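You operate a simulated robot arm through the tools that you are given. There is no shell and no other tool. Be economical: measure what you need, move in short steps, check, and stop when the job is done.

The job below is to be done with a simulated two-armed robot. You get a single attempt, and the scene is never put back.

Task
On the quilt, fold the towel in half, so that its two short edges meet.

Only the result counts: the job must be done as asked and must still hold three seconds after the hand-in. Knocking over, shifting, dropping, spilling or breaking anything else fails it. Flat cloth is picked up by pressing the open fingertips on it (5 to 10 N) and closing them slowly along it; thin cloth reads only 2 to 8 mm in the jaws.

Robot
Two 7-joint arms with two-finger grippers on one trunk, on a base that drives. Base frame: it is fixed to the floor where the robot stands at the start and does not move with it; the origin is under the middle of the robot, x ahead of it, y to its left, z up; the surface under the hand at the start is at about z = 70. Units: cm, rad, N and s.
The left shoulder is at the start at [12.9, 17.5, 94.8], the right one opposite. With the tool pointing down near the work surface each hand reaches from about 10 to 94 cm from the robot's upright axis, wherever it stands, measured 20 degrees to its own side. Places, roughly: quilt [120, -50, 70]. Payload 2.94 kg a hand.
The TCP of each hand is the grasp point between the finger pads, 3 cm short of the fingertips. In the tool frame z runs along the fingers and y along their closing line. Largest opening 13.8 cm; the body of the gripper starts 10.9 cm behind the TCP.
Orientation is told as [roll, pitch, yaw] about the base's x, y, z axes, in that order, counted from this pose: with the fingers straight down and closing along the base's y, the tool's x points along the base's -x, its y along +y and its z along -z.

Tools
- The arms move only by the tool jog_arm. It takes "left_targets", "right_targets" or both (then of equal length, played together; a hand with none holds still); each is text: rows parted by semicolons, each of 7 numbers parted by spaces: the shift along the base's x, y, z in m, then the turn, a rotation vector about the base's x, y, z in rad, then the closure, from 0 (fully open) to 1 (shut). In form: tx ty tz ax ay az claw; .... A call has 1 to 12 rows; each row shifts and turns the commanded pose from where the row before left it. Rows are played at 5 a second. More than 5 cm and 0.15 rad between two rows, or a gripper value outside its range, and nothing of the call is played. A pose out of reach is approached as far as the arm can. The call stops where the force on the tool passes 40 N (or 10 N more than at its start, if that is more) or the arm is blocked; 0.2 s more then pass. The fingers move at their own pace and stop on an object; they squeeze with about 24 N. The grip force told is the motor's: it shows also when the fingers shut on nothing. Time passes only in rows, and 0.2 s behind the last, so rows that do not move let the fingers close. It gives the time, the measured TCP pose, the force on the tool (base axes), the opening and the grip force at its end, in the units of the frame above (readings bear some noise), with the torque about the TCP (base axes, N m) and any sound that the robot's microphone picked up, and new pictures: "views" is both (left out), scene, wrist or none (wrist: the cameras of the hands that moved).
- Cameras (640 x 400 px; columns grow to the right, rows downward): "scene" is now at [27.78, -0.43, 139.03]; the picture's right is [-0.04, -1.00, -0.00], its down [-0.93, 0.03, -0.36] and it looks along [0.36, -0.01, -0.93] (base axes); focal length 263 px, centre (320, 200). "left" rides on the left gripper at [7.1, -1.9, -14.6] in its tool frame; the picture's right is [0.26, 0.97, 0.00], its down [-0.85, 0.23, -0.48] and it looks along [-0.46, 0.13, 0.88] (tool axes); focal length 280 px, centre (320, 200). "right" rides on the right gripper at [7.1, 1.9, -14.6] in its tool frame; the picture's right is [-0.26, 0.97, 0.00], its down [-0.85, -0.23, -0.48] and it looks along [-0.46, -0.12, 0.88] (tool axes); focal length 280 px, centre (320, 200). There is no depth. A picture from a camera that has moved, and an enlarged one, comes with that camera's place and axes in the base frame and with its lens.
- move_column(by): slides the trunk up (or, below 0, down) by that many cm; the arms and the scene camera ride with it, the base frame stays. It gives what a move gives, with no picture.
- base_move(legs): drives the robot by 1 to 6 legs, each [ahead, turn to the left] in cm and rad, along the robot's own axes; the way and the turn of a leg run together, so that a leg with both is an arc; at most 150 cm and 3.142 rad a leg. The arms and the cameras ride along, it lands a little off, and it stops where it bumps. It gives what a move gives, and a new picture of the scene camera.
- turn_head(pan, tilt): turns the head with the scene camera to pan (to the left, within 2.094 rad either way) and tilt (down, from -0.506 to 1.204), counted from straight ahead of the robot. It gives what a move gives, and a new picture of the scene camera.
- inspect(camera, box): a new picture of the part [left, top, right, bottom] of that camera's present view, enlarged. No time passes.
- hand_in(): hands the job in; it is judged then, once.

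Work in short steps. Places have to be worked out from the pictures, the camera data and where the tool is seen: move nearer, look again, correct. Check each grasp and each placing, and mend what went wrong. You have 120 turns and 260 pictures in all, those below and enlarged ones among them. Open the grippers and draw the arms clear of the work before you hand the job in, unless the task says otherwise; then end with one line.

The tools are called after "Request:" as a command line: name --argument value ..., lists and objects as JSON in quotes. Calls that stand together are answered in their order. jog_arm: Moves the arms, as the interface text tells. Its arguments: {"type":"object","properties":{"left_targets":{"type":"string"},"right_targets":{"type":"string"},"views":{"type":"string","enum":["both","scene","wrist","none"]}},"required":[]} The other tools are called the same way: move_column (by) slides the trunk up or down; base_move (legs) drives the base; turn_head (pan, tilt) turns the head that bears the scene camera; inspect (camera, box) takes an enlarged picture of a part of a camera's view; hand_in () hands the job in.

At the start:

```text
time_s: 0.0
left_eef_pos: [51.02, 1.46, 90.19]
left_tool_rot: [-0.001, 0.0, 0.0]
left_ft_force: [-0.4, 0.1, 0.6]
left_moment: [-0.01, -0.01, 0.01]
left_width: 13.8
left_finger_force: 0.0
right_eef_pos: [40.46, -31.13, 91.51]
right_tool_rot: [0.0, -0.001, -0.005]
right_ft_force: [-0.8, 0.0, 0.0]
right_moment: [0.0, 0.01, 0.01]
right_width: 13.8
right_finger_force: 0.1
trunk travel left (down, up): [-12.5, 60.9]
robot x, y, heading: [-0.37, 0.13, 0.001]
head pan, tilt: [-0.035, 1.201]
```

scene: 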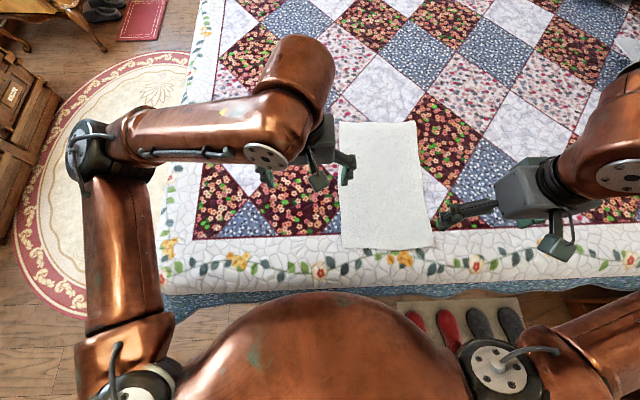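
right: 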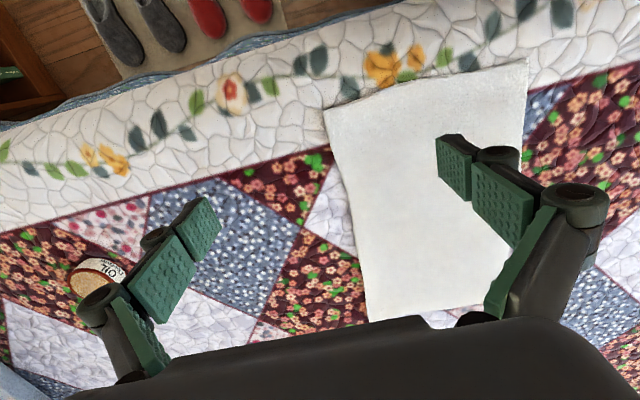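
left: 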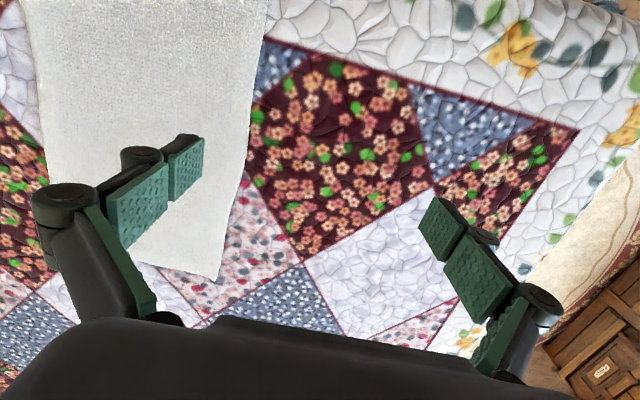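

The towel lies at about x 40–80, y −7 to −31, so its short edges run along y. I'll bring both hands above the near corners with the fingers partly closed, then look.

Request:
jog_arm --left_targets "-0.02 -0.029 -0.025 0 0 0 0.3; -0.02 -0.029 -0.025 0 0 0 0.6; -0.02 -0.029 -0.025 0 0 0 0.7; -0.02 -0.029 -0.025 0 0 0 0.7; 0 0 0 0 0 0 0.7" --right_targets "0.004 0.01 -0.029 0 0 0 0.3; 0.004 0.01 -0.029 0 0 0 0.6; 0.004 0.01 -0.029 0 0 0 0.7; 0.004 0.01 -0.029 0 0 0 0.7; 0 0 0 0 0 0 0.7"

```text
time_s: 1.2
left_eef_pos: [43.23, -10.07, 80.01]
left_tool_rot: [-0.001, -0.002, -0.001]
left_ft_force: [-0.5, 0.6, 0.2]
left_moment: [-0.02, 0.0, 0.03]
left_width: 4.13
left_finger_force: 0.0
right_eef_pos: [42.1, -27.07, 80.01]
right_tool_rot: [0.0, 0.0, -0.003]
right_ft_force: [0.0, -0.3, 0.0]
right_moment: [0.05, 0.03, -0.04]
right_width: 4.11
right_finger_force: 0.0
trunk travel left (down, up): [-12.5, 60.9]
robot x, y, heading: [-0.16, -0.16, -0.001]
head pan, tilt: [-0.035, 1.201]
camera scene: at [27.74, -0.4, 139.05], right [-0.04, -1.0, 0.0], down [-0.93, 0.03, -0.36], along [0.36, -0.01, -0.93], focal length 263 px, centre (320, 200)
camera right: at [34.91, -25.13, 94.61], right [0.26, 0.96, 0.0], down [0.85, -0.23, 0.48], along [0.46, -0.13, -0.88], focal length 280 px, centre (320, 200)
camera left: at [36.16, -11.98, 94.68], right [-0.26, 0.97, 0.0], down [0.85, 0.23, 0.48], along [0.46, 0.12, -0.88], focal length 280 px, centre (320, 200)
```

scene: 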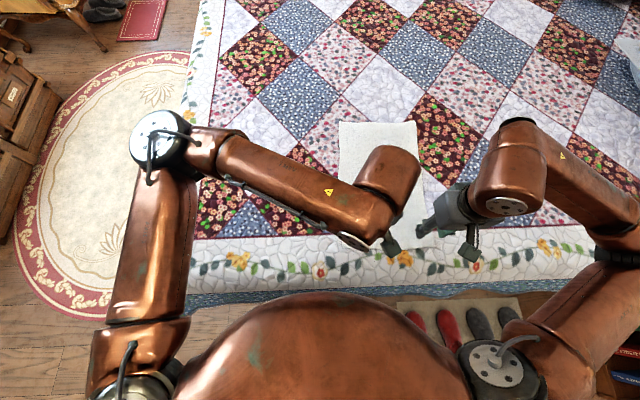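
right: 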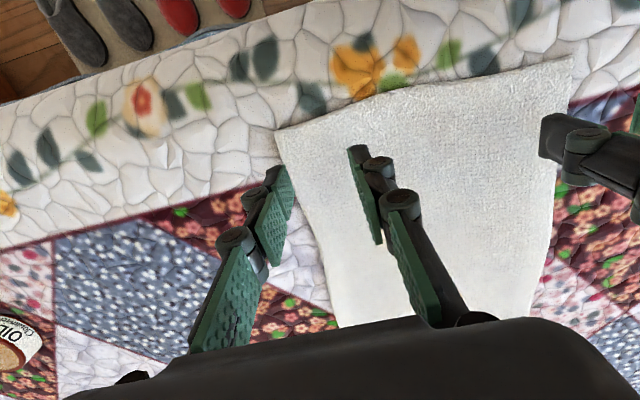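
left: 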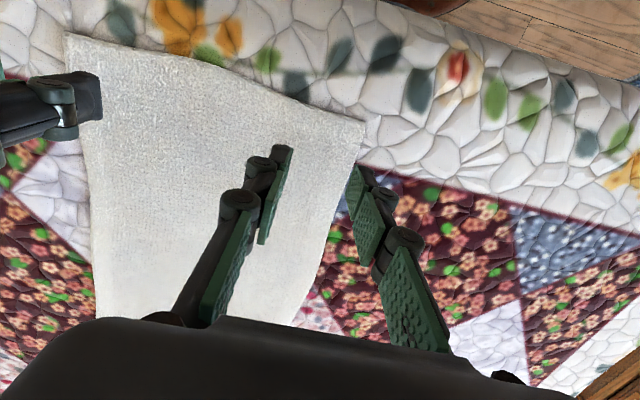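

The near corners are at about (40.0, −30.5) and (40.6, −6.6). I'll lower both hands just inside them.

Request:
jog_arm --left_targets "-0.006 0 -0.025 0 0 0 0.7; -0.004 0 -0.025 0 0 0 0.7; 0 0 -0.008 0 0 0 0.7; 0 0 0 0 0 0 0.7" --right_targets "-0.003 0 -0.025 0 0 0 0.7; -0.003 0 -0.025 0 0 0 0.7; 0 0 -0.008 0 0 0 0.7; 0 0 0 0 0 0 0.7" --views "wrist"

```text
time_s: 2.2
left_eef_pos: [41.98, -10.17, 74.37]
left_tool_rot: [0.0, 0.0, -0.002]
left_ft_force: [-0.4, -0.6, 0.7]
left_moment: [-0.01, -0.03, 0.01]
left_width: 4.17
left_finger_force: 0.0
right_eef_pos: [41.51, -27.08, 74.15]
right_tool_rot: [-0.001, 0.0, -0.004]
right_ft_force: [-0.2, -0.2, -0.6]
right_moment: [0.01, 0.03, -0.03]
right_width: 4.16
right_finger_force: 0.1
trunk travel left (down, up): [-12.5, 60.9]
robot x, y, heading: [-0.28, -0.13, 0.003]
head pan, tilt: [-0.035, 1.201]
camera right: at [34.29, -25.12, 88.77], right [0.27, 0.96, 0.0], down [0.85, -0.23, 0.48], along [0.46, -0.13, -0.88], focal length 280 px, centre (320, 200)
camera left: at [35.01, -12.05, 88.91], right [-0.26, 0.97, 0.0], down [0.85, 0.23, 0.48], along [0.46, 0.12, -0.88], focal length 280 px, centre (320, 200)
```

right: 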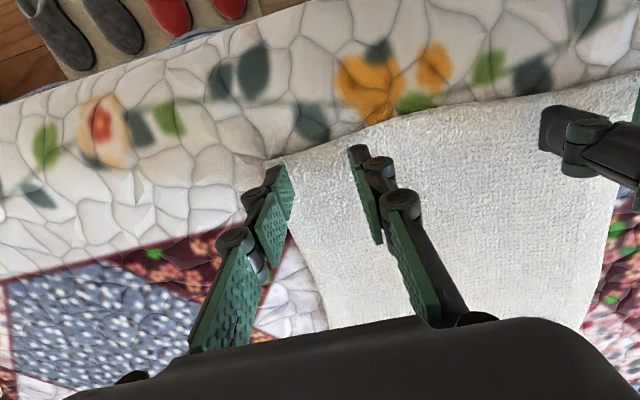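
left: 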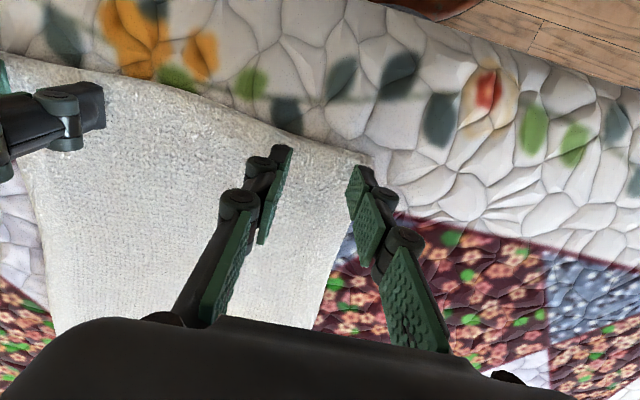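

Still no contact at z ≈ 74.3. I'll step down slowly.

Request:
jog_arm --left_targets "0 0 -0.004 0 0 0 0.7; 0 0 -0.004 0 0 0 0.7; 0 0 -0.003 0 0 0 0.7; 0 0 0 0 0 0 0.7" --right_targets "0 0 -0.004 0 0 0 0.7; 0 0 -0.004 0 0 0 0.7; 0 0 -0.001 0 0 0 0.7; 0 0 0 0 0 0 0.7" --views "wrist"

```text
time_s: 3.2
left_eef_pos: [42.0, -10.21, 73.22]
left_tool_rot: [-0.003, -0.001, -0.003]
left_ft_force: [1.3, -1.6, 6.8]
left_moment: [-0.1, -0.05, 0.01]
left_width: 4.18
left_finger_force: 0.2
right_eef_pos: [41.42, -27.1, 73.25]
right_tool_rot: [-0.001, -0.001, -0.003]
right_ft_force: [0.3, 0.6, 9.6]
right_moment: [0.01, -0.05, 0.02]
right_width: 4.14
right_finger_force: 0.1
trunk travel left (down, up): [-12.5, 60.9]
robot x, y, heading: [0.09, 0.41, -0.004]
head pan, tilt: [-0.035, 1.201]
camera right: at [34.26, -25.14, 87.96], right [0.27, 0.96, 0.0], down [0.85, -0.23, 0.48], along [0.46, -0.13, -0.88], focal length 280 px, centre (320, 200)
camera left: at [34.93, -11.97, 87.83], right [-0.26, 0.97, 0.0], down [0.85, 0.23, 0.48], along [0.46, 0.12, -0.88], focal length 280 px, centre (320, 200)
```

right: 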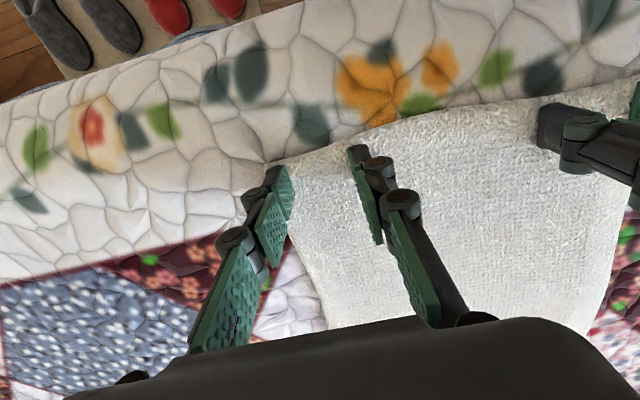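
left: 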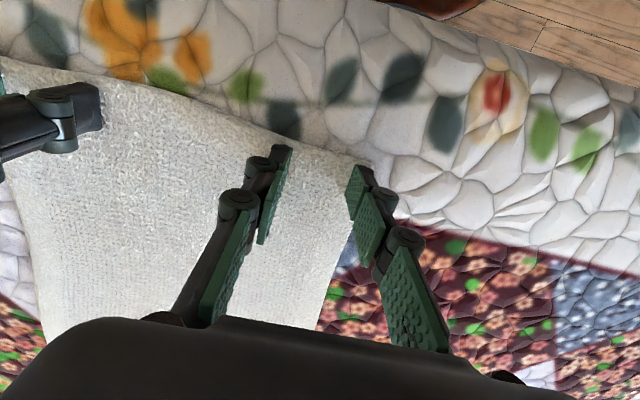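

Contact forces are 7 and 10 N, which is in range, so I'll close slowly.

Request:
jog_arm --left_targets "0 0 0 0 0 0 0.74; 0 0 0 0 0 0 0.78; 0 0 0 0 0 0 0.82; 0 0 0 0 0 0 0.86; 0 0 0 0 0 0 0.9; 0 0 0 0 0 0 0.94; 0 0 0 0 0 0 0.97; 0 0 0 0 0 0 1; 0 0 0 0 0 0 1; 0 0 0 0 0 0 1" --right_targets "0 0 0 0 0 0 0.74; 0 0 0 0 0 0 0.78; 0 0 0 0 0 0 0.82; 0 0 0 0 0 0 0.86; 0 0 0 0 0 0 0.9; 0 0 0 0 0 0 0.94; 0 0 0 0 0 0 0.97; 0 0 0 0 0 0 1; 0 0 0 0 0 0 1; 0 0 0 0 0 0 1" --views "wrist"

```text
time_s: 5.4
left_eef_pos: [41.98, -10.18, 73.4]
left_tool_rot: [-0.003, -0.002, -0.002]
left_ft_force: [-0.1, -18.8, 1.7]
left_moment: [-0.6, 0.0, 0.06]
left_width: 0.62
left_finger_force: 24.2
right_eef_pos: [41.34, -27.14, 73.2]
right_tool_rot: [0.003, -0.001, -0.003]
right_ft_force: [0.7, 20.6, 3.4]
right_moment: [0.6, -0.03, 0.01]
right_width: 0.63
right_finger_force: 24.0
trunk travel left (down, up): [-12.5, 60.9]
robot x, y, heading: [-0.16, 0.27, -0.004]
head pan, tilt: [-0.035, 1.201]
camera right: at [34.28, -25.11, 87.91], right [0.26, 0.96, 0.0], down [0.85, -0.23, 0.48], along [0.46, -0.12, -0.88], focal length 280 px, centre (320, 200)
camera left: at [34.95, -11.98, 87.79], right [-0.26, 0.97, 0.0], down [0.85, 0.23, 0.48], along [0.46, 0.12, -0.88], focal length 280 px, centre (320, 200)
```

right: 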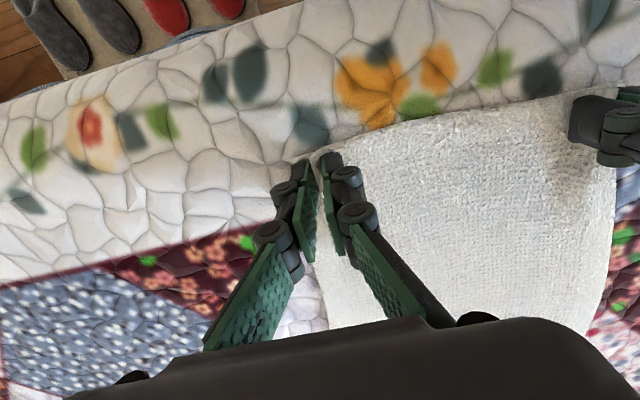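
left: 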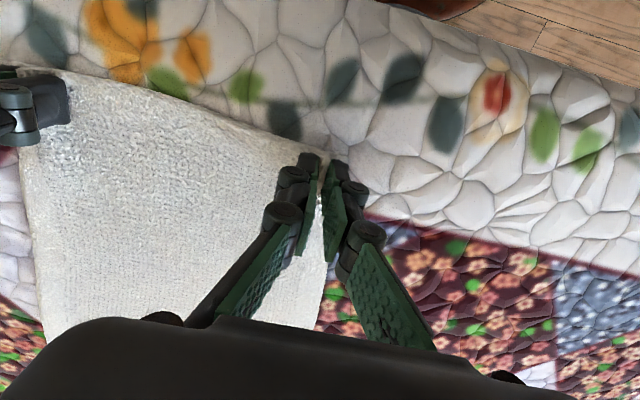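

Both grips read 6 mm with the edge taut between the hands at about 20 N. I'll lift a little while bringing the hands slightly together.

Request:
jog_arm --left_targets "0 -0.002 0.005 0 0 0 1; 0 -0.002 0.01 0 0 0 1; 0 0 0.015 0 0 0 1; 0 0 0.015 0 0 0 1; 0 0 0 0 0 0 1" --right_targets "0 0.002 0.005 0 0 0 1; 0 0.002 0.01 0 0 0 1; 0 0 0.015 0 0 0 1; 0 0 0.015 0 0 0 1; 0 0 0 0 0 0 1"

```text
time_s: 6.6
left_eef_pos: [42.1, -10.66, 77.81]
left_tool_rot: [0.003, 0.0, -0.002]
left_ft_force: [-0.2, -8.0, -0.2]
left_moment: [-0.26, 0.03, 0.02]
left_width: 0.46
left_finger_force: 23.9
right_eef_pos: [41.42, -26.65, 77.87]
right_tool_rot: [0.002, 0.0, -0.004]
right_ft_force: [0.3, 9.3, -0.5]
right_moment: [0.2, 0.01, -0.04]
right_width: 0.49
right_finger_force: 23.9
trunk travel left (down, up): [-12.5, 60.9]
robot x, y, heading: [-0.0, 0.24, -0.002]
head pan, tilt: [-0.035, 1.201]
camera scene: at [27.81, -0.46, 139.02], right [-0.04, -1.0, 0.0], down [-0.93, 0.03, -0.36], along [0.36, -0.01, -0.93], focal length 263 px, centre (320, 200)
camera right: at [34.34, -24.73, 92.46], right [0.27, 0.96, 0.0], down [0.85, -0.23, 0.48], along [0.46, -0.13, -0.88], focal length 280 px, centre (320, 200)
camera left: at [35.02, -12.47, 92.36], right [-0.26, 0.97, 0.0], down [0.85, 0.23, 0.48], along [0.46, 0.12, -0.88], focal length 280 px, centre (320, 200)
```

scene: 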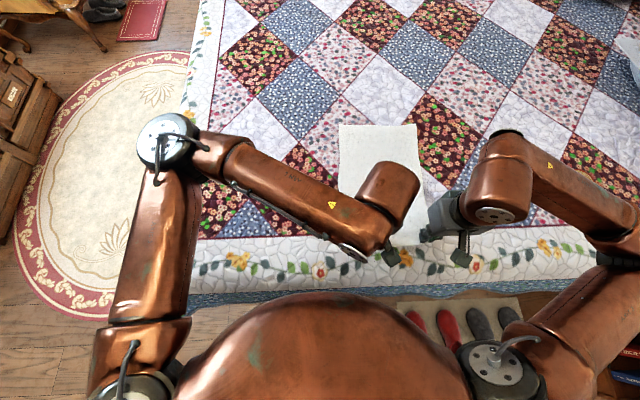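
right: 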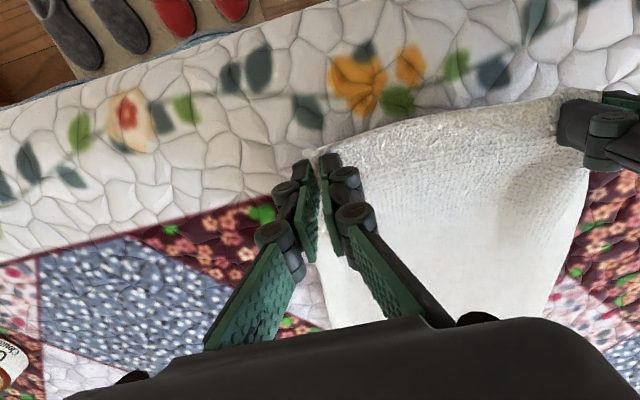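
left: 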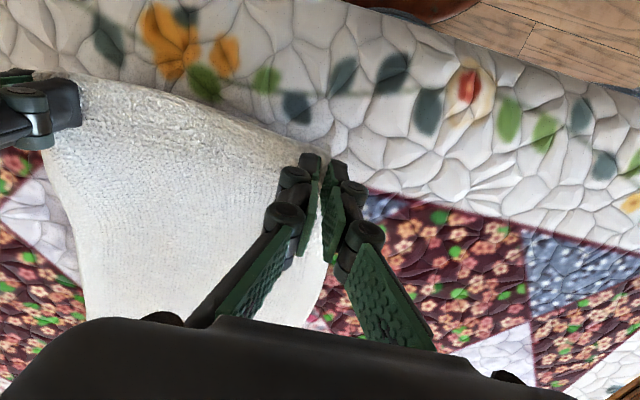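

The towel is up and secure. Now the first half of the fold arc, moving forward and up.

Request:
jog_arm --left_targets "0.02 0 0.04 0 0 0 1; 0.03 0 0.035 0 0 0 1; 0.035 0 0.025 0 0 0 1; 0.04 0 0.015 0 0 0 1; 0.04 0 0.005 0 0 0 1; 0.04 0 0 0 0 0 1; 0 0 0 0 0 0 1" --right_targets "0.02 0 0.04 0 0 0 1; 0.03 0 0.035 0 0 0 1; 0.035 0 0.025 0 0 0 1; 0.04 0 0.015 0 0 0 1; 0.04 0 0.005 0 0 0 1; 0.04 0 0 0 0 0 1; 0 0 0 0 0 0 1"

```text
time_s: 8.2
left_eef_pos: [63.49, -10.65, 89.28]
left_tool_rot: [0.0, 0.012, 0.001]
left_ft_force: [-1.2, -7.2, 0.2]
left_moment: [-0.22, -0.1, 0.09]
left_width: 0.48
left_finger_force: 23.9
right_eef_pos: [62.94, -26.68, 89.48]
right_tool_rot: [0.0, 0.012, -0.003]
right_ft_force: [-0.6, 8.2, -1.4]
right_moment: [0.17, -0.18, 0.01]
right_width: 0.47
right_finger_force: 24.1
trunk travel left (down, up): [-12.5, 60.9]
robot x, y, heading: [0.22, 0.02, 0.003]
head pan, tilt: [-0.035, 1.201]
camera scene: at [31.0, -0.45, 138.75], right [-0.04, -1.0, 0.0], down [-0.94, 0.03, -0.34], along [0.34, -0.01, -0.94], focal length 263 px, centre (320, 200)
camera right: at [56.07, -24.65, 104.11], right [0.26, 0.96, 0.0], down [0.85, -0.23, 0.47], along [0.45, -0.13, -0.88], focal length 280 px, centre (320, 200)
camera left: at [56.62, -12.41, 103.86], right [-0.26, 0.97, 0.0], down [0.86, 0.23, 0.47], along [0.45, 0.12, -0.89], focal length 280 px, centre (320, 200)
```

scene: 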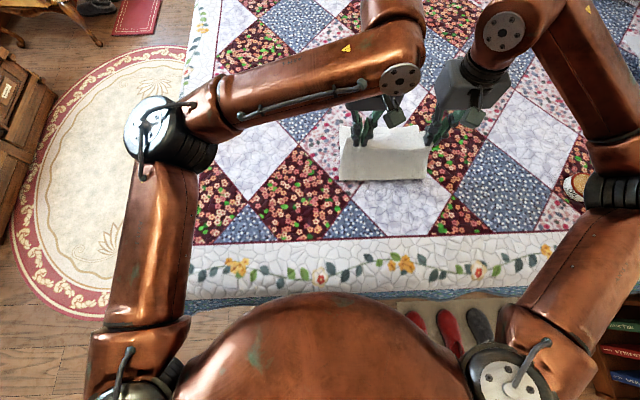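
right: 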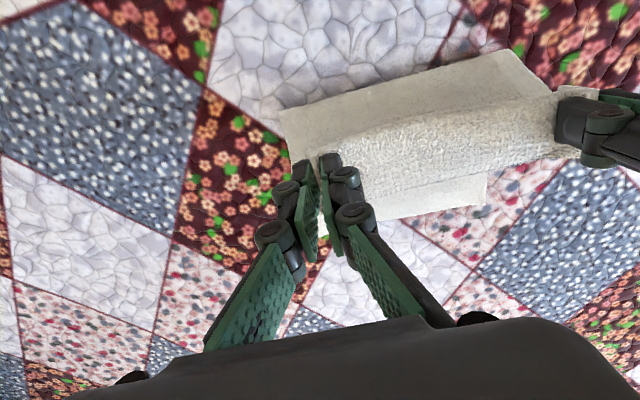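
left: 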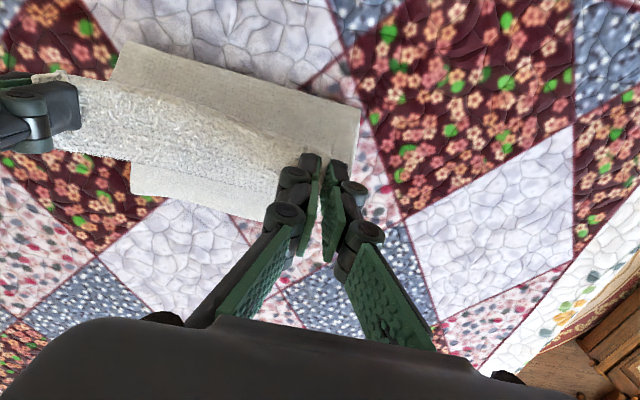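

The far edge has stayed put. The towel is turned about −0.05 rad, so the far edge is centred near y −20.5. I'll do the second half of the arc with a −2 cm y shift.

Request:
jog_arm --left_targets "0.04 -0.004 -0.005 0 0 0 1; 0.04 -0.004 -0.015 0 0 0 1; 0.03 -0.004 -0.03 0 0 0 1; 0.025 -0.004 -0.04 0 0 0 1; 0.01 -0.003 -0.025 0 0 0 1; 0 0 0 0 0 0 1" --right_targets "0.04 -0.004 -0.005 0 0 0 1; 0.04 -0.004 -0.015 0 0 0 1; 0.03 -0.004 -0.03 0 0 0 1; 0.025 -0.004 -0.04 0 0 0 1; 0.01 -0.003 -0.025 0 0 0 1; 0 0 0 0 0 0 1"

```text
time_s: 8.9
left_eef_pos: [73.04, -10.08, 87.92]
left_tool_rot: [-0.01, 0.022, 0.064]
left_ft_force: [-5.7, -32.0, 0.1]
left_moment: [-1.34, 0.25, -0.1]
left_width: 0.84
left_finger_force: 24.0
right_eef_pos: [70.56, -27.97, 88.53]
right_tool_rot: [0.018, -0.004, -0.054]
right_ft_force: [4.3, 32.5, -1.6]
right_moment: [1.23, -0.25, -0.08]
right_width: 0.81
right_finger_force: 24.5
trunk travel left (down, up): [-12.5, 60.9]
robot x, y, heading: [0.24, -0.08, 0.002]
head pan, tilt: [-0.035, 1.201]
stopped in row 3 (left hand): the arm was blocked; the commanded pose is now the measured one
camera scene: at [39.53, -0.41, 137.68], right [-0.04, -1.0, 0.0], down [-0.96, 0.03, -0.28], along [0.28, -0.01, -0.96], focal length 263 px, centre (320, 200)
camera right: at [63.33, -26.01, 103.14], right [0.31, 0.95, 0.02], down [0.83, -0.28, 0.48], along [0.46, -0.13, -0.88], focal length 280 px, centre (320, 200)
camera left: at [66.35, -12.22, 102.53], right [-0.32, 0.95, 0.0], down [0.84, 0.29, 0.45], along [0.43, 0.14, -0.89], focal length 280 px, centre (320, 200)
```

scene: 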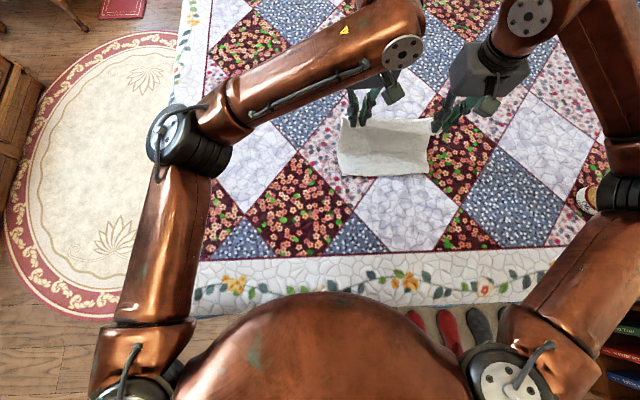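
right: 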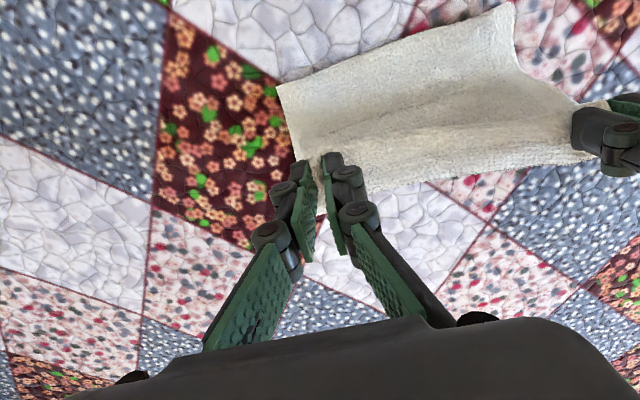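
left: 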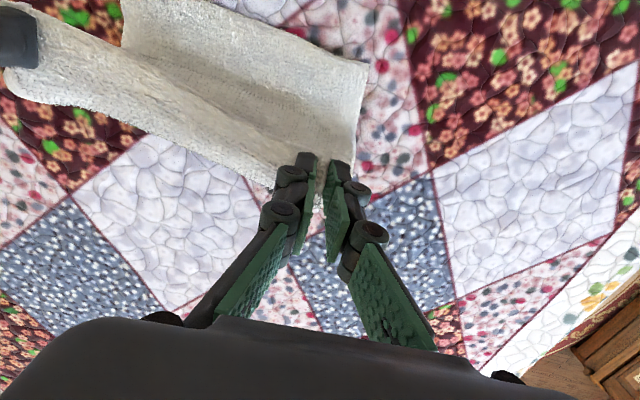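

The scene camera has moved 8 cm forward and pitched, so the robot seems to lean forward, and the towel is pulled taut at 32 N. I'll ease the hands together and slightly back, undo the yaw, and see whether the lean changes.

Request:
jog_arm --left_targets "-0.01 -0.005 0 0 0 -0.03 1; -0.01 -0.004 0 0 0 -0.03 1; 0 0 0 0 0 0 1" --right_targets "0 0.005 0 0 0 0.03 1; 0 0.004 0 0 0 0.03 1; 0 0 0 0 0 0 1" --views "scene"

```text
time_s: 9.2
left_eef_pos: [73.55, -7.99, 90.95]
left_tool_rot: [-0.032, 0.057, 0.078]
left_ft_force: [-1.4, -0.7, -1.8]
left_moment: [0.07, -0.11, 0.04]
left_width: 0.37
left_finger_force: 24.4
right_eef_pos: [67.96, -31.74, 92.79]
right_tool_rot: [0.076, -0.015, -0.189]
right_ft_force: [-0.2, -0.7, 0.2]
right_moment: [0.07, 0.06, 0.01]
right_width: 0.0
right_finger_force: 23.8
trunk travel left (down, up): [-12.5, 60.9]
robot x, y, heading: [0.89, 0.07, -0.021]
head pan, tilt: [-0.035, 1.201]
stopped in row 1 (left hand): the arm was blocked; the commanded pose is now the measured one
camera scene: at [46.03, -1.15, 136.55], right [-0.05, -1.0, 0.0], down [-0.97, 0.05, -0.24], along [0.24, -0.02, -0.97], focal length 263 px, centre (320, 200)
```

scene: 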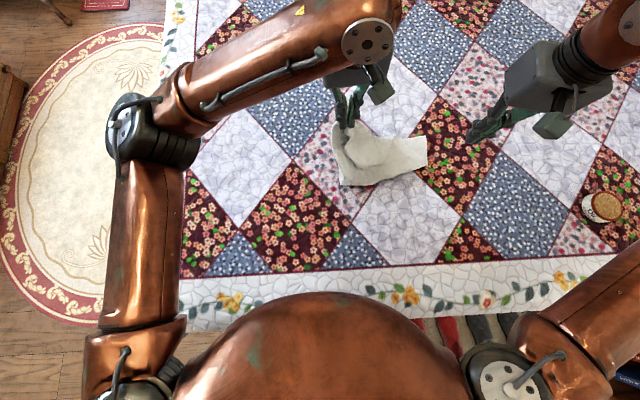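

The robot is tipping forward and the right hand has lost the towel. I'll push both hands down to brace on the bed right away, moving the right one back as well.

Request:
jog_arm --left_targets "0 0 -0.05 0 0 0 1; 0 0 -0.05 0 0 0 1; 0 0 -0.05 0 0 0 1; 0 0 -0.03 0 0 0 1" --right_targets "0 0 -0.05 0 0 0 1; 0 0 -0.05 0 0 0 1; 0 0 -0.05 0 0 0 1; 0 0 -0.03 0 0 0 1" --views "scene"

```text
time_s: 9.6
left_eef_pos: [66.21, -2.71, 97.47]
left_tool_rot: [-0.046, -0.023, 0.102]
left_ft_force: [0.1, 2.4, -1.2]
left_moment: [-0.28, 0.1, 0.0]
left_width: 0.38
left_finger_force: 24.5
right_eef_pos: [60.41, -29.27, 97.27]
right_tool_rot: [0.137, -0.11, -0.242]
right_ft_force: [-0.4, 3.0, 0.3]
right_moment: [-0.35, -0.03, -0.04]
right_width: 0.02
right_finger_force: 24.1
trunk travel left (down, up): [-12.5, 60.9]
robot x, y, heading: [0.34, 0.09, 0.002]
head pan, tilt: [-0.035, 1.201]
stopped in row 1 (left hand): the arm was blocked; the commanded pose is now the measured one
camera scene: at [42.92, 0.83, 137.25], right [-0.03, -1.0, 0.01], down [-0.97, 0.03, -0.26], along [0.26, -0.02, -0.97], focal length 263 px, centre (320, 200)
```

scene: 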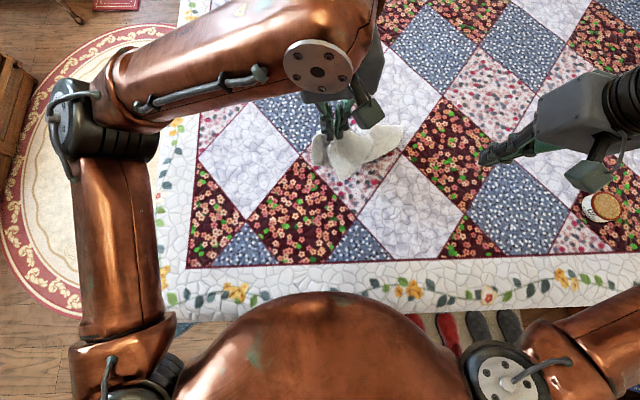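

The lean has started to reverse. Now I'll pull both arms back.

Request:
jog_arm --left_targets "-0.03 0 -0.02 0 0 0 1; -0.03 0 -0.02 0 0 0 1; -0.03 0 0 0 0 0 1; -0.03 0 0 0 0 0 1; 0 0 0 0 0 0 1" --right_targets "-0.03 0 -0.02 0 0 0 0.9; -0.03 0 -0.02 0 0 0 0.8; -0.03 0 0 0 0 0 0.7; -0.03 0 0 0 0 0 0.7; 0 0 0 0 0 0 0.7" --views "scene"

```text
time_s: 9.9
left_eef_pos: [52.96, -3.79, 101.64]
left_tool_rot: [-0.031, -0.148, 0.046]
left_ft_force: [1.0, -0.2, -4.8]
left_moment: [0.11, 0.14, 0.06]
left_width: 0.37
left_finger_force: 23.3
right_eef_pos: [47.51, -29.35, 99.68]
right_tool_rot: [0.162, -0.212, -0.266]
right_ft_force: [-0.9, 1.1, -1.5]
right_moment: [-0.09, 0.02, 0.01]
right_width: 1.37
right_finger_force: 0.0
trunk travel left (down, up): [-12.5, 60.9]
robot x, y, heading: [0.26, 0.32, -0.019]
head pan, tilt: [-0.035, 1.201]
stopped in row 1 (left hand): the arm was blocked; the commanded pose is now the measured one
camera scene: at [36.12, -0.87, 138.23], right [-0.05, -1.0, 0.0], down [-0.95, 0.04, -0.31], along [0.31, -0.02, -0.95], focal length 263 px, centre (320, 200)
```

scene: 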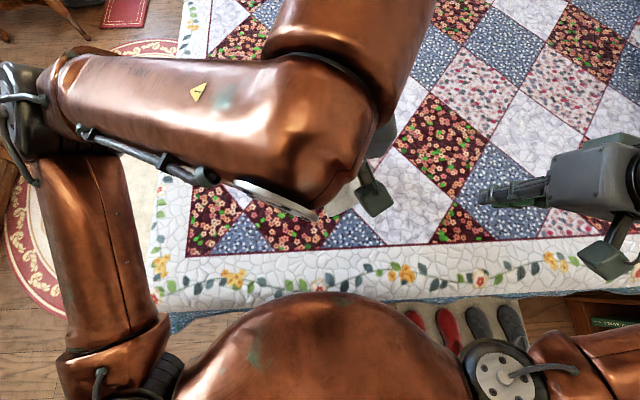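

It is rocking back upright. I'll hold still and let it settle.

Request:
jog_arm --left_targets "0 0 0 0 0 0 1; 0 0 0 0 0 0 1; 0 0 0 0 0 0 1; 0 0 0 0 0 0 1" --right_targets "0 0 0 0 0 0 0.7; 0 0 0 0 0 0 0.7; 0 0 0 0 0 0 0.7; 0 0 0 0 0 0 0.7"

```text
time_s: 10.2
left_eef_pos: [43.47, -3.81, 104.56]
left_tool_rot: [-0.036, -0.268, 0.06]
left_ft_force: [-3.4, -1.6, 1.6]
left_moment: [0.2, -0.35, 0.09]
left_width: 0.35
left_finger_force: 22.0
right_eef_pos: [37.14, -29.65, 102.68]
right_tool_rot: [0.154, -0.31, -0.251]
right_ft_force: [-2.8, -2.8, 1.7]
right_moment: [0.24, -0.33, 0.04]
right_width: 4.07
right_finger_force: 0.3
trunk travel left (down, up): [-12.5, 60.9]
robot x, y, heading: [-0.01, -0.16, -0.01]
head pan, tilt: [-0.035, 1.201]
stopped in row 1 (left hand): the arm was blocked; the commanded pose is now the measured one
camera scene: at [25.12, -0.83, 139.77], right [-0.05, -1.0, 0.0], down [-0.92, 0.04, -0.38], along [0.38, -0.02, -0.93], focal length 263 px, centre (320, 200)
camera right: at [26.17, -27.05, 114.74], right [0.44, 0.87, 0.22], down [0.58, -0.46, 0.67], along [0.69, -0.17, -0.7], focal length 280 px, centre (320, 200)
camera left: at [32.84, -5.9, 116.63], right [-0.3, 0.95, -0.1], down [0.68, 0.29, 0.67], along [0.67, 0.14, -0.73], focal length 280 px, centre (320, 200)
```

scene: 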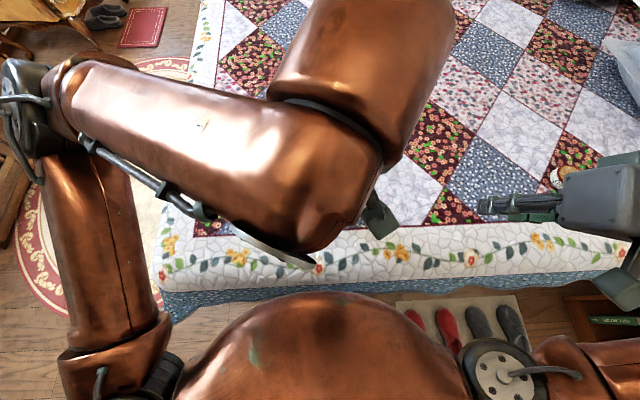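
right: 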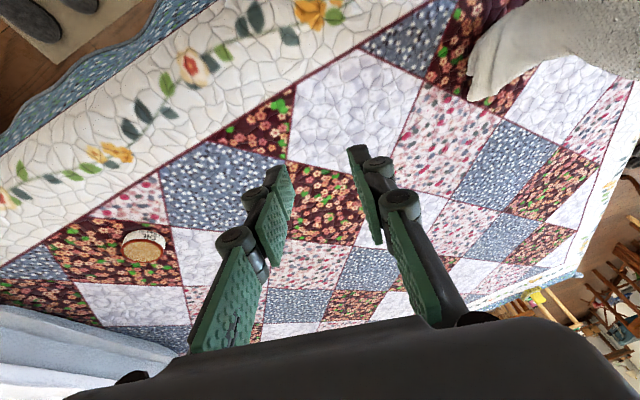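
left: 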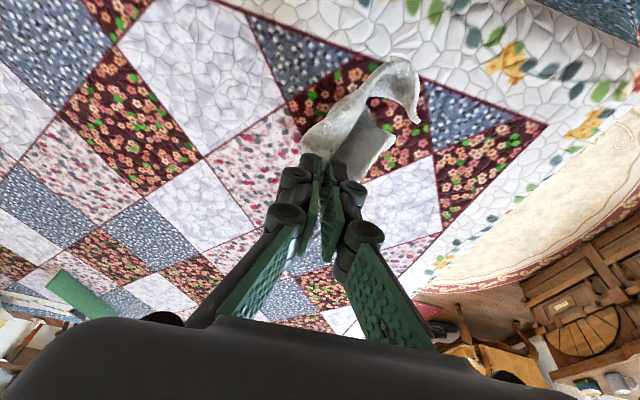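

Now it is rocking slightly backward. I'll keep still and wait.

Request:
jog_arm --left_targets "0 0 0 0 0 0 1; 0 0 0 0 0 0 1; 0 0 0 0 0 0 1; 0 0 0 0 0 0 1" --views "none"

Request:
jog_arm --left_targets "0 0 0 0 0 0 1; 0 0 0 0 0 0 1; 0 0 0 0 0 0 1; 0 0 0 0 0 0 1" --views "none"

Request:
jog_arm --left_targets "0 0 0 0 0 0 1; 0 0 0 0 0 0 1; 0 0 0 0 0 0 1; 0 0 0 0 0 0 1" --views "scene"

```text
time_s: 11.1
left_eef_pos: [46.93, -1.58, 99.74]
left_tool_rot: [0.007, -0.137, 0.027]
left_ft_force: [1.1, 1.6, -0.8]
left_moment: [-0.09, 0.06, 0.08]
left_width: 0.42
left_finger_force: 25.0
right_eef_pos: [39.69, -27.78, 99.97]
right_tool_rot: [0.05, -0.257, -0.14]
right_ft_force: [-0.6, -0.5, -2.1]
right_moment: [-0.03, -0.12, 0.0]
right_width: 4.14
right_finger_force: 0.0
trunk travel left (down, up): [-12.5, 60.9]
robot x, y, heading: [0.15, 0.19, -0.006]
head pan, tilt: [-0.035, 1.201]
stopped in row 4 (left hand): the arm was blocked; the commanded pose is now the measured one
```

```text
time_s: 11.4
left_eef_pos: [38.09, -0.04, 97.66]
left_tool_rot: [0.05, -0.024, 0.045]
left_ft_force: [0.4, -0.7, 0.2]
left_moment: [-0.03, 0.09, 0.01]
left_width: 0.35
left_finger_force: 23.4
right_eef_pos: [30.8, -28.99, 100.66]
right_tool_rot: [0.004, -0.458, -0.158]
right_ft_force: [28.4, -8.5, 6.2]
right_moment: [-0.19, 0.27, 1.08]
right_width: 4.34
right_finger_force: 1.8
trunk travel left (down, up): [-12.5, 60.9]
robot x, y, heading: [0.03, 0.01, -0.009]
head pan, tilt: [-0.035, 1.201]
stopped in row 1 (left hand): the arm was blocked; the commanded pose is now the measured one
```

```text
time_s: 11.7
left_eef_pos: [27.21, 1.39, 97.94]
left_tool_rot: [0.073, -0.068, 0.098]
left_ft_force: [-2.6, -1.1, -2.3]
left_moment: [0.04, -0.37, -0.09]
left_width: 0.4
left_finger_force: 22.5
right_eef_pos: [20.22, -28.71, 103.24]
right_tool_rot: [0.103, -0.687, -0.244]
right_ft_force: [85.3, -19.5, 117.0]
right_moment: [-3.35, 0.6, 2.28]
right_width: 3.73
right_finger_force: 0.1
trunk travel left (down, up): [-12.5, 60.9]
robot x, y, heading: [0.61, 0.2, -0.006]
head pan, tilt: [-0.035, 1.201]
stopped in row 1 (left hand): the arm was blocked; the commanded pose is now the measured one
camera scene: at [27.04, -0.69, 139.15], right [-0.04, -1.0, 0.0], down [-0.93, 0.04, -0.37], along [0.37, -0.02, -0.93], focal length 263 px, centre (320, 200)
```

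scene: 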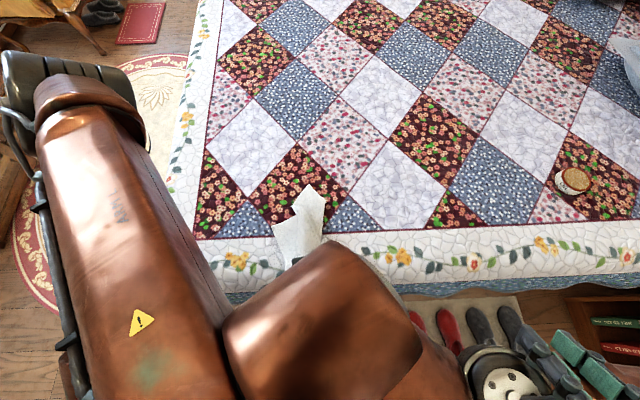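

The robot is upright again, but the arms have drifted back against the body. I'll move both forward gently.

Request:
jog_arm --left_targets "0.01 0 0 0 0 0 1; 0.01 0 0 0 0 0 1; 0.01 0 0 0 0 0 1; 0.01 0 0 0 0 0 1; 0.01 0 0 0 0 0 1" --right_targets "0.01 -0.005 0 0 0 0 0.7; 0.01 -0.005 0 0 0 0 0.7; 0.01 -0.005 0 0 0 0 0.7; 0.01 -0.005 0 0 0 0 0.7; 0.01 -0.005 0 0 0 0 0.7" --views "none"

Request:
jog_arm --left_targets "0 0 0 0 0 0 1; 0 0 0 0 0 0 1; 0 0 0 0 0 0 1" --right_targets "0 0 0 0 0 0 0.7; 0 0 0 0 0 0 0.7; 0 0 0 0 0 0 0.7"

```text
time_s: 12.0
left_eef_pos: [30.2, 1.24, 97.86]
left_tool_rot: [0.068, -0.092, 0.082]
left_ft_force: [1.7, 0.5, -0.5]
left_moment: [-0.07, 0.16, 0.07]
left_width: 0.42
left_finger_force: 24.5
right_eef_pos: [22.06, -28.48, 103.03]
right_tool_rot: [0.086, -0.595, -0.203]
right_ft_force: [37.4, -6.8, 46.9]
right_moment: [-1.39, 0.33, 1.01]
right_width: 3.75
right_finger_force: 0.1
trunk travel left (down, up): [-12.5, 60.9]
robot x, y, heading: [0.03, 0.26, -0.016]
head pan, tilt: [-0.035, 1.201]
stopped in row 1 (right hand): the force on the tool passed its limit at 163 N (the readings are from after the stop); the commanded pose is now the measured one
```

```text
time_s: 12.3
left_eef_pos: [30.14, 1.49, 97.55]
left_tool_rot: [0.082, -0.042, 0.124]
left_ft_force: [0.8, 0.0, -1.3]
left_moment: [-0.02, 0.06, -0.05]
left_width: 0.44
left_finger_force: 24.2
right_eef_pos: [22.74, -28.49, 103.61]
right_tool_rot: [0.105, -0.66, -0.234]
right_ft_force: [120.0, -9.8, 22.1]
right_moment: [-0.68, -1.58, 2.78]
right_width: 3.53
right_finger_force: 0.2
trunk travel left (down, up): [-12.5, 60.9]
robot x, y, heading: [-0.13, 0.02, -0.009]
head pan, tilt: [-0.035, 1.201]
stopped in row 1 (right hand): the force on the tool passed its limit at 83 N (the readings are from after the stop); the commanded pose is now the measured one
camera scene: at [31.25, -0.65, 138.68], right [-0.04, -1.0, 0.0], down [-0.94, 0.04, -0.34], along [0.34, -0.02, -0.94], focal length 263 px, centre (320, 200)
camera right: at [8.58, -24.64, 111.04], right [0.36, 0.9, 0.24], down [0.32, -0.36, 0.88], along [0.87, -0.24, -0.42], focal length 280 px, centre (320, 200)
camera left: at [22.97, -2.4, 111.51], right [-0.38, 0.92, 0.07], down [0.8, 0.29, 0.53], along [0.47, 0.26, -0.85], focal length 280 px, centre (320, 200)
```

scene: 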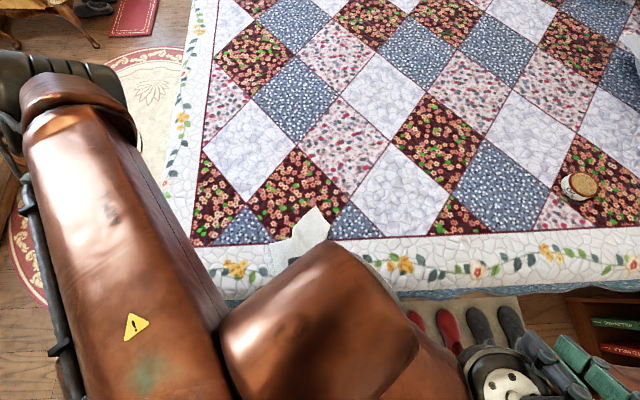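
right: 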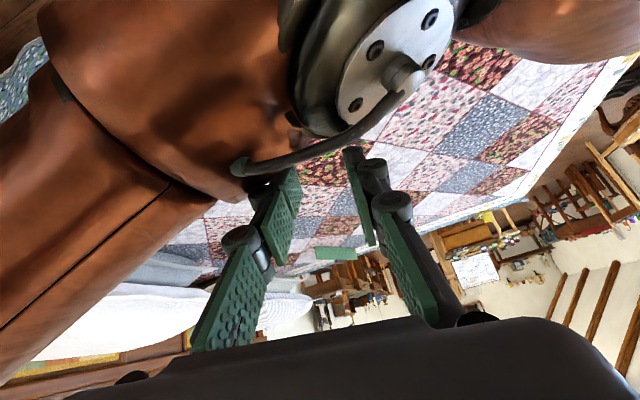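
left: 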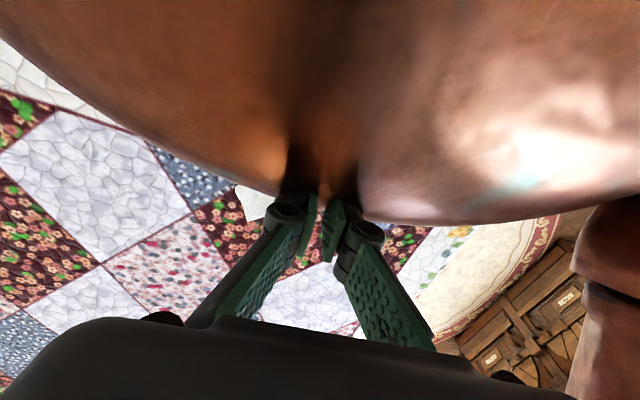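

The right fingertips are touching the robot's own arm. The contact pushes the tool to +x, so I'll move that hand out, up and forward, while the left goes forward gently.

Request:
jog_arm --right_targets "0.03 0.01 0.03 0 0 0 0.7; 0.03 0.01 0.03 0 0 0 0.7; 0.02 0 0 0 0 0 0.7; 0.02 0 0 0 0 0 0.7" --views "none"

Request:
jog_arm --right_targets "0.03 0.01 0.01 0 0 0 0.7; 0.02 0 0 0 0 0 0.7; 0.0 0 0 0 0 0 0.7; 0 0 0 0 0 0 0.7"

```text
time_s: 13.3
left_eef_pos: [28.95, 1.36, 98.05]
left_tool_rot: [0.07, -0.1, 0.085]
left_ft_force: [0.0, 0.1, -0.8]
left_moment: [-0.01, 0.02, 0.01]
left_width: 0.43
left_finger_force: 24.9
right_eef_pos: [31.12, -26.49, 109.41]
right_tool_rot: [0.087, -0.615, -0.208]
right_ft_force: [0.2, -0.7, -0.3]
right_moment: [0.04, 0.03, 0.01]
right_width: 4.15
right_finger_force: 0.1
trunk travel left (down, up): [-12.5, 60.9]
robot x, y, heading: [0.36, 0.18, -0.007]
head pan, tilt: [-0.035, 1.201]
```

```text
time_s: 14.3
left_eef_pos: [29.03, 1.45, 98.09]
left_tool_rot: [0.069, -0.101, 0.084]
left_ft_force: [0.2, 0.4, -0.4]
left_moment: [-0.01, -0.03, 0.02]
left_width: 0.42
left_finger_force: 24.7
right_eef_pos: [35.99, -25.49, 110.23]
right_tool_rot: [0.086, -0.617, -0.208]
right_ft_force: [0.6, 0.4, 0.2]
right_moment: [-0.01, -0.01, -0.02]
right_width: 4.14
right_finger_force: 0.1
trunk travel left (down, up): [-12.5, 60.9]
robot x, y, heading: [0.21, 0.29, -0.008]
head pan, tilt: [-0.035, 1.201]
camera scene: at [27.98, -0.67, 139.03], right [-0.04, -1.0, 0.0], down [-0.93, 0.04, -0.36], along [0.36, -0.02, -0.93], focal length 263 px, centre (320, 200)
camera right: at [22.05, -21.81, 118.22], right [0.36, 0.91, 0.22], down [0.36, -0.35, 0.86], along [0.86, -0.23, -0.46], focal length 280 px, centre (320, 200)
```

scene: 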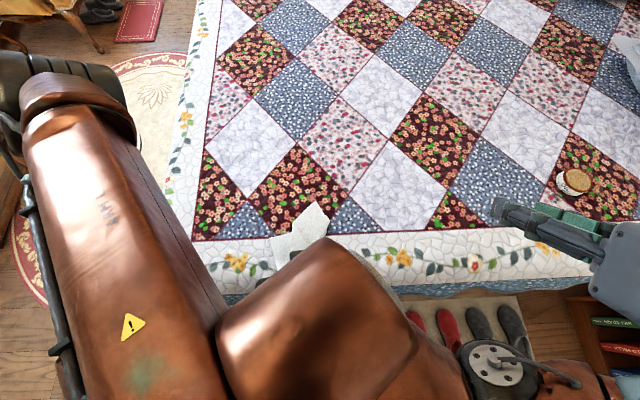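
right: 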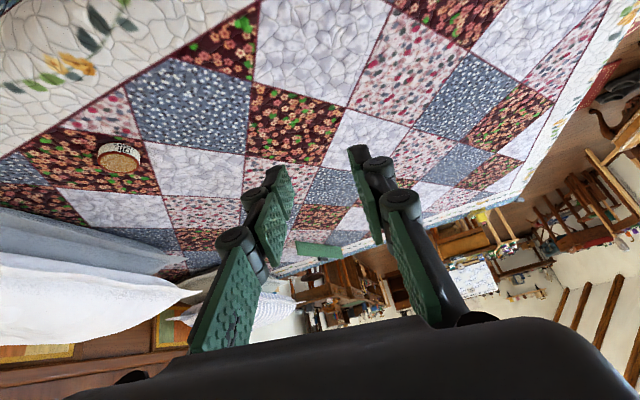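

The robot is stable and upright. I'll straighten the right hand and carry the left hand, with the towel, gently forward over the bed.

Request:
jog_arm --left_targets "0.015 0 0 0 0 -0.04 1; 0.015 0 0 0 0 -0.04 1; 0.02 0 0 0 0.05 0 1; 0.02 0 0 0 0.05 0 1; 0.02 0 0 -0.035 0 0 1; 0.02 0 0 -0.035 0 0 1; 0.02 0 0 0 0 0 1; 0.015 0 0 0 0 0 1; 0.01 0 0 0 0 0 1; 0 0 0 0 0 0 1" --right_targets "0.005 -0.005 0 0 0 0.1 0.7; 0.005 -0.005 0 0 0 0.1 0.7; 0 -0.01 0 0 0.1 0 0.7; 0 -0.01 -0.01 0 0.12 0 0.7; 0 -0.01 -0.02 0 0.12 0 0.7; 0 -0.01 -0.03 0 0.12 0 0.7; 0 0 -0.03 0 0.12 0 0.7; 0 0 -0.03 0 0.04 0 0.7; 0 0 -0.02 -0.08 0 0 0.7; 0 0 -0.01 0 0 0 0.7"

```text
time_s: 16.5
left_eef_pos: [44.66, 1.37, 98.15]
left_tool_rot: [-0.001, 0.002, 0.006]
left_ft_force: [0.8, -0.6, 0.6]
left_moment: [0.04, 0.04, 0.02]
left_width: 0.39
left_finger_force: 23.4
right_eef_pos: [36.97, -30.56, 95.25]
right_tool_rot: [0.004, 0.004, -0.008]
right_ft_force: [-0.1, 0.1, 0.0]
right_moment: [0.03, 0.04, -0.04]
right_width: 4.15
right_finger_force: 0.1
trunk travel left (down, up): [-12.5, 60.9]
robot x, y, heading: [0.03, 0.06, -0.01]
head pan, tilt: [-0.035, 1.201]
camera scene: at [28.06, -0.79, 139.01], right [-0.04, -1.0, 0.0], down [-0.93, 0.04, -0.36], along [0.36, -0.02, -0.93], focal length 263 px, centre (320, 200)
camera right: at [30.04, -28.62, 109.87], right [0.27, 0.96, 0.0], down [0.85, -0.24, 0.47], along [0.45, -0.13, -0.88], focal length 280 px, centre (320, 200)
camera left: at [37.54, -0.58, 112.66], right [-0.27, 0.96, 0.0], down [0.85, 0.23, 0.48], along [0.46, 0.13, -0.88], focal length 280 px, centre (320, 200)
```

scene: 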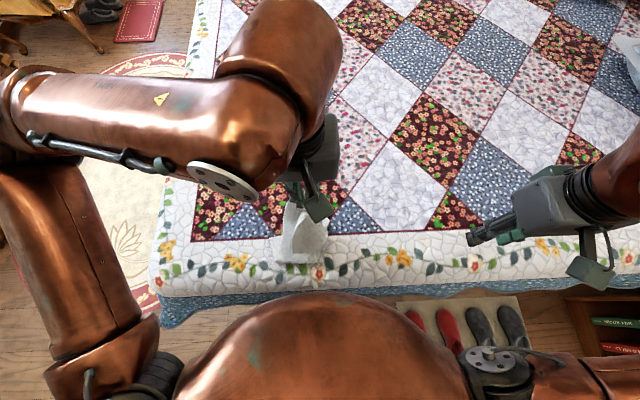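
right: 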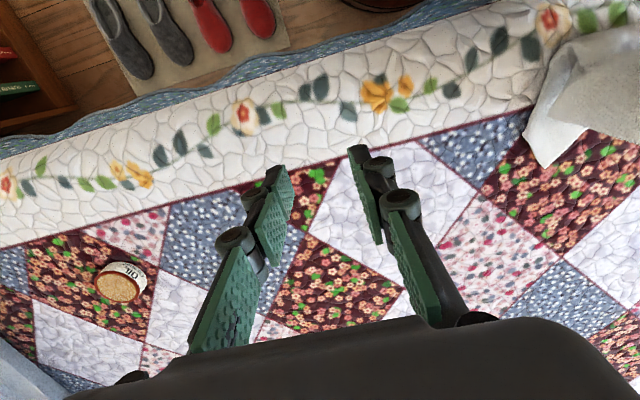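
left: 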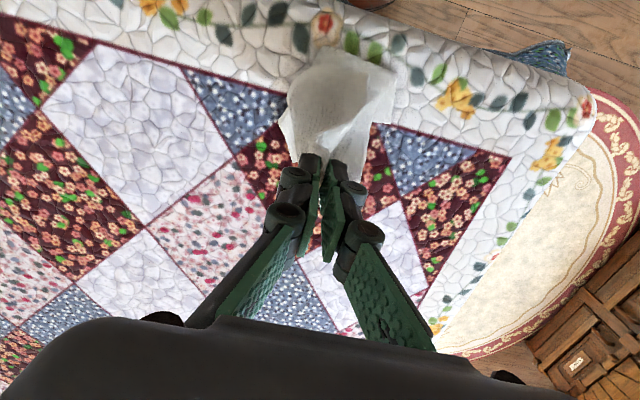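

The towel hangs from the left hand by its near-left corner. I'll raise it so it hangs nearly free over the bed and I can find the other corners.

Request:
jog_arm --left_targets "0.01 0 0.02 0 0 0 1; 0.01 -0.01 0.02 0 0 0 1; 0.01 -0.01 0.02 0 0 0 1; 0.01 -0.01 0.02 0 0 0 1; 0.01 -0.01 0.02 0 0 0 1; 0 -0.01 0.02 0 0 0 1; 0 0 0.02 0 0 0 1; 0 0 0.02 0 0 0 1; 0 0 0 0 0 0 1; 0 0 0 0 0 0 1" --right_targets "0 -0.01 0 0 0 0 0.7; 0 -0.01 0 0 0 0 0.7; 0 0 0 0 0 0 0.7; 0 0 0 0 0 0 0.7; 0 0 0 0 0 0 0.7; 0 0 0 0 0 0 0.7; 0 0 0 0 0 0 0.7; 0 0 0 0 0 0 0.7; 0 0 0 0 0 0 0.7; 0 0 0 0 0 0 0.7"

```text
time_s: 18.7
left_eef_pos: [49.29, -3.74, 114.24]
left_tool_rot: [0.0, 0.001, 0.005]
left_ft_force: [-0.4, 0.1, -1.8]
left_moment: [-0.02, -0.03, 0.02]
left_width: 0.42
left_finger_force: 24.2
right_eef_pos: [37.04, -32.49, 95.31]
right_tool_rot: [0.002, 0.004, -0.007]
right_ft_force: [-0.5, 0.2, 0.5]
right_moment: [-0.04, -0.01, -0.02]
right_width: 4.14
right_finger_force: 0.1
trunk travel left (down, up): [-12.5, 60.9]
robot x, y, heading: [0.03, -0.12, -0.008]
head pan, tilt: [-0.035, 1.201]
camera scene: at [27.97, -0.69, 139.03], right [-0.04, -1.0, 0.0], down [-0.93, 0.04, -0.36], along [0.36, -0.02, -0.93], focal length 263 px, centre (320, 200)
camera right: at [29.91, -30.51, 109.88], right [0.27, 0.96, 0.0], down [0.85, -0.24, 0.47], along [0.46, -0.13, -0.88], focal length 280 px, centre (320, 200)
camera left: at [42.27, -5.71, 128.72], right [-0.27, 0.96, 0.0], down [0.85, 0.23, 0.48], along [0.46, 0.13, -0.88], focal length 280 px, centre (320, 200)
```

scene: 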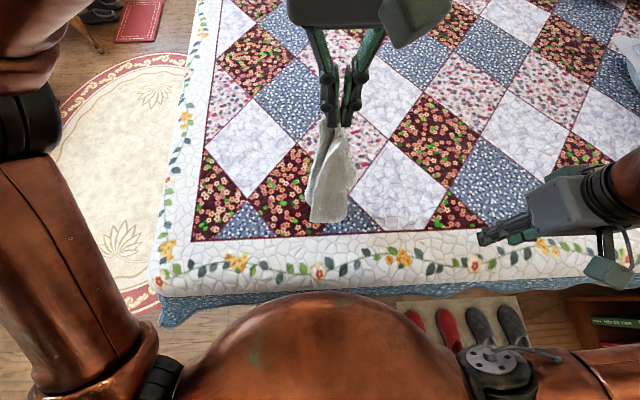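
right: 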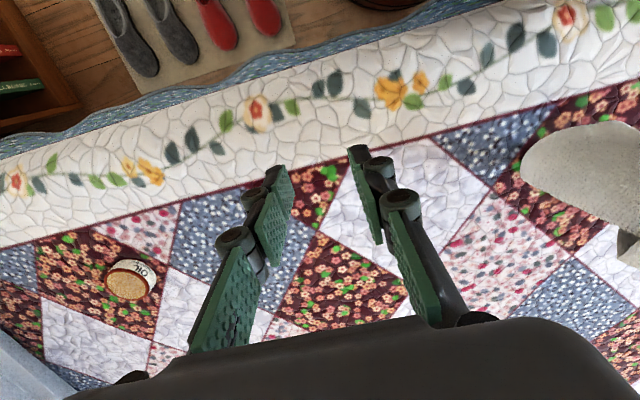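
left: 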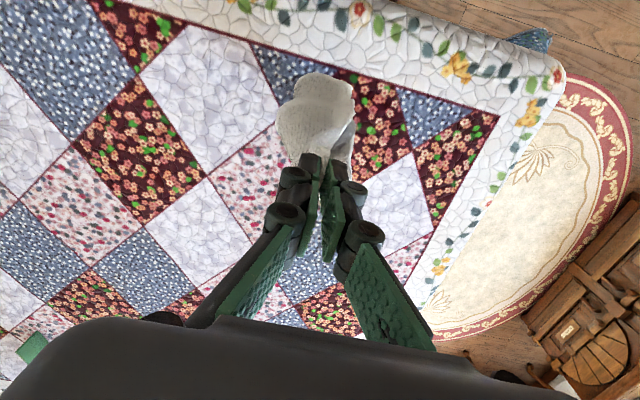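

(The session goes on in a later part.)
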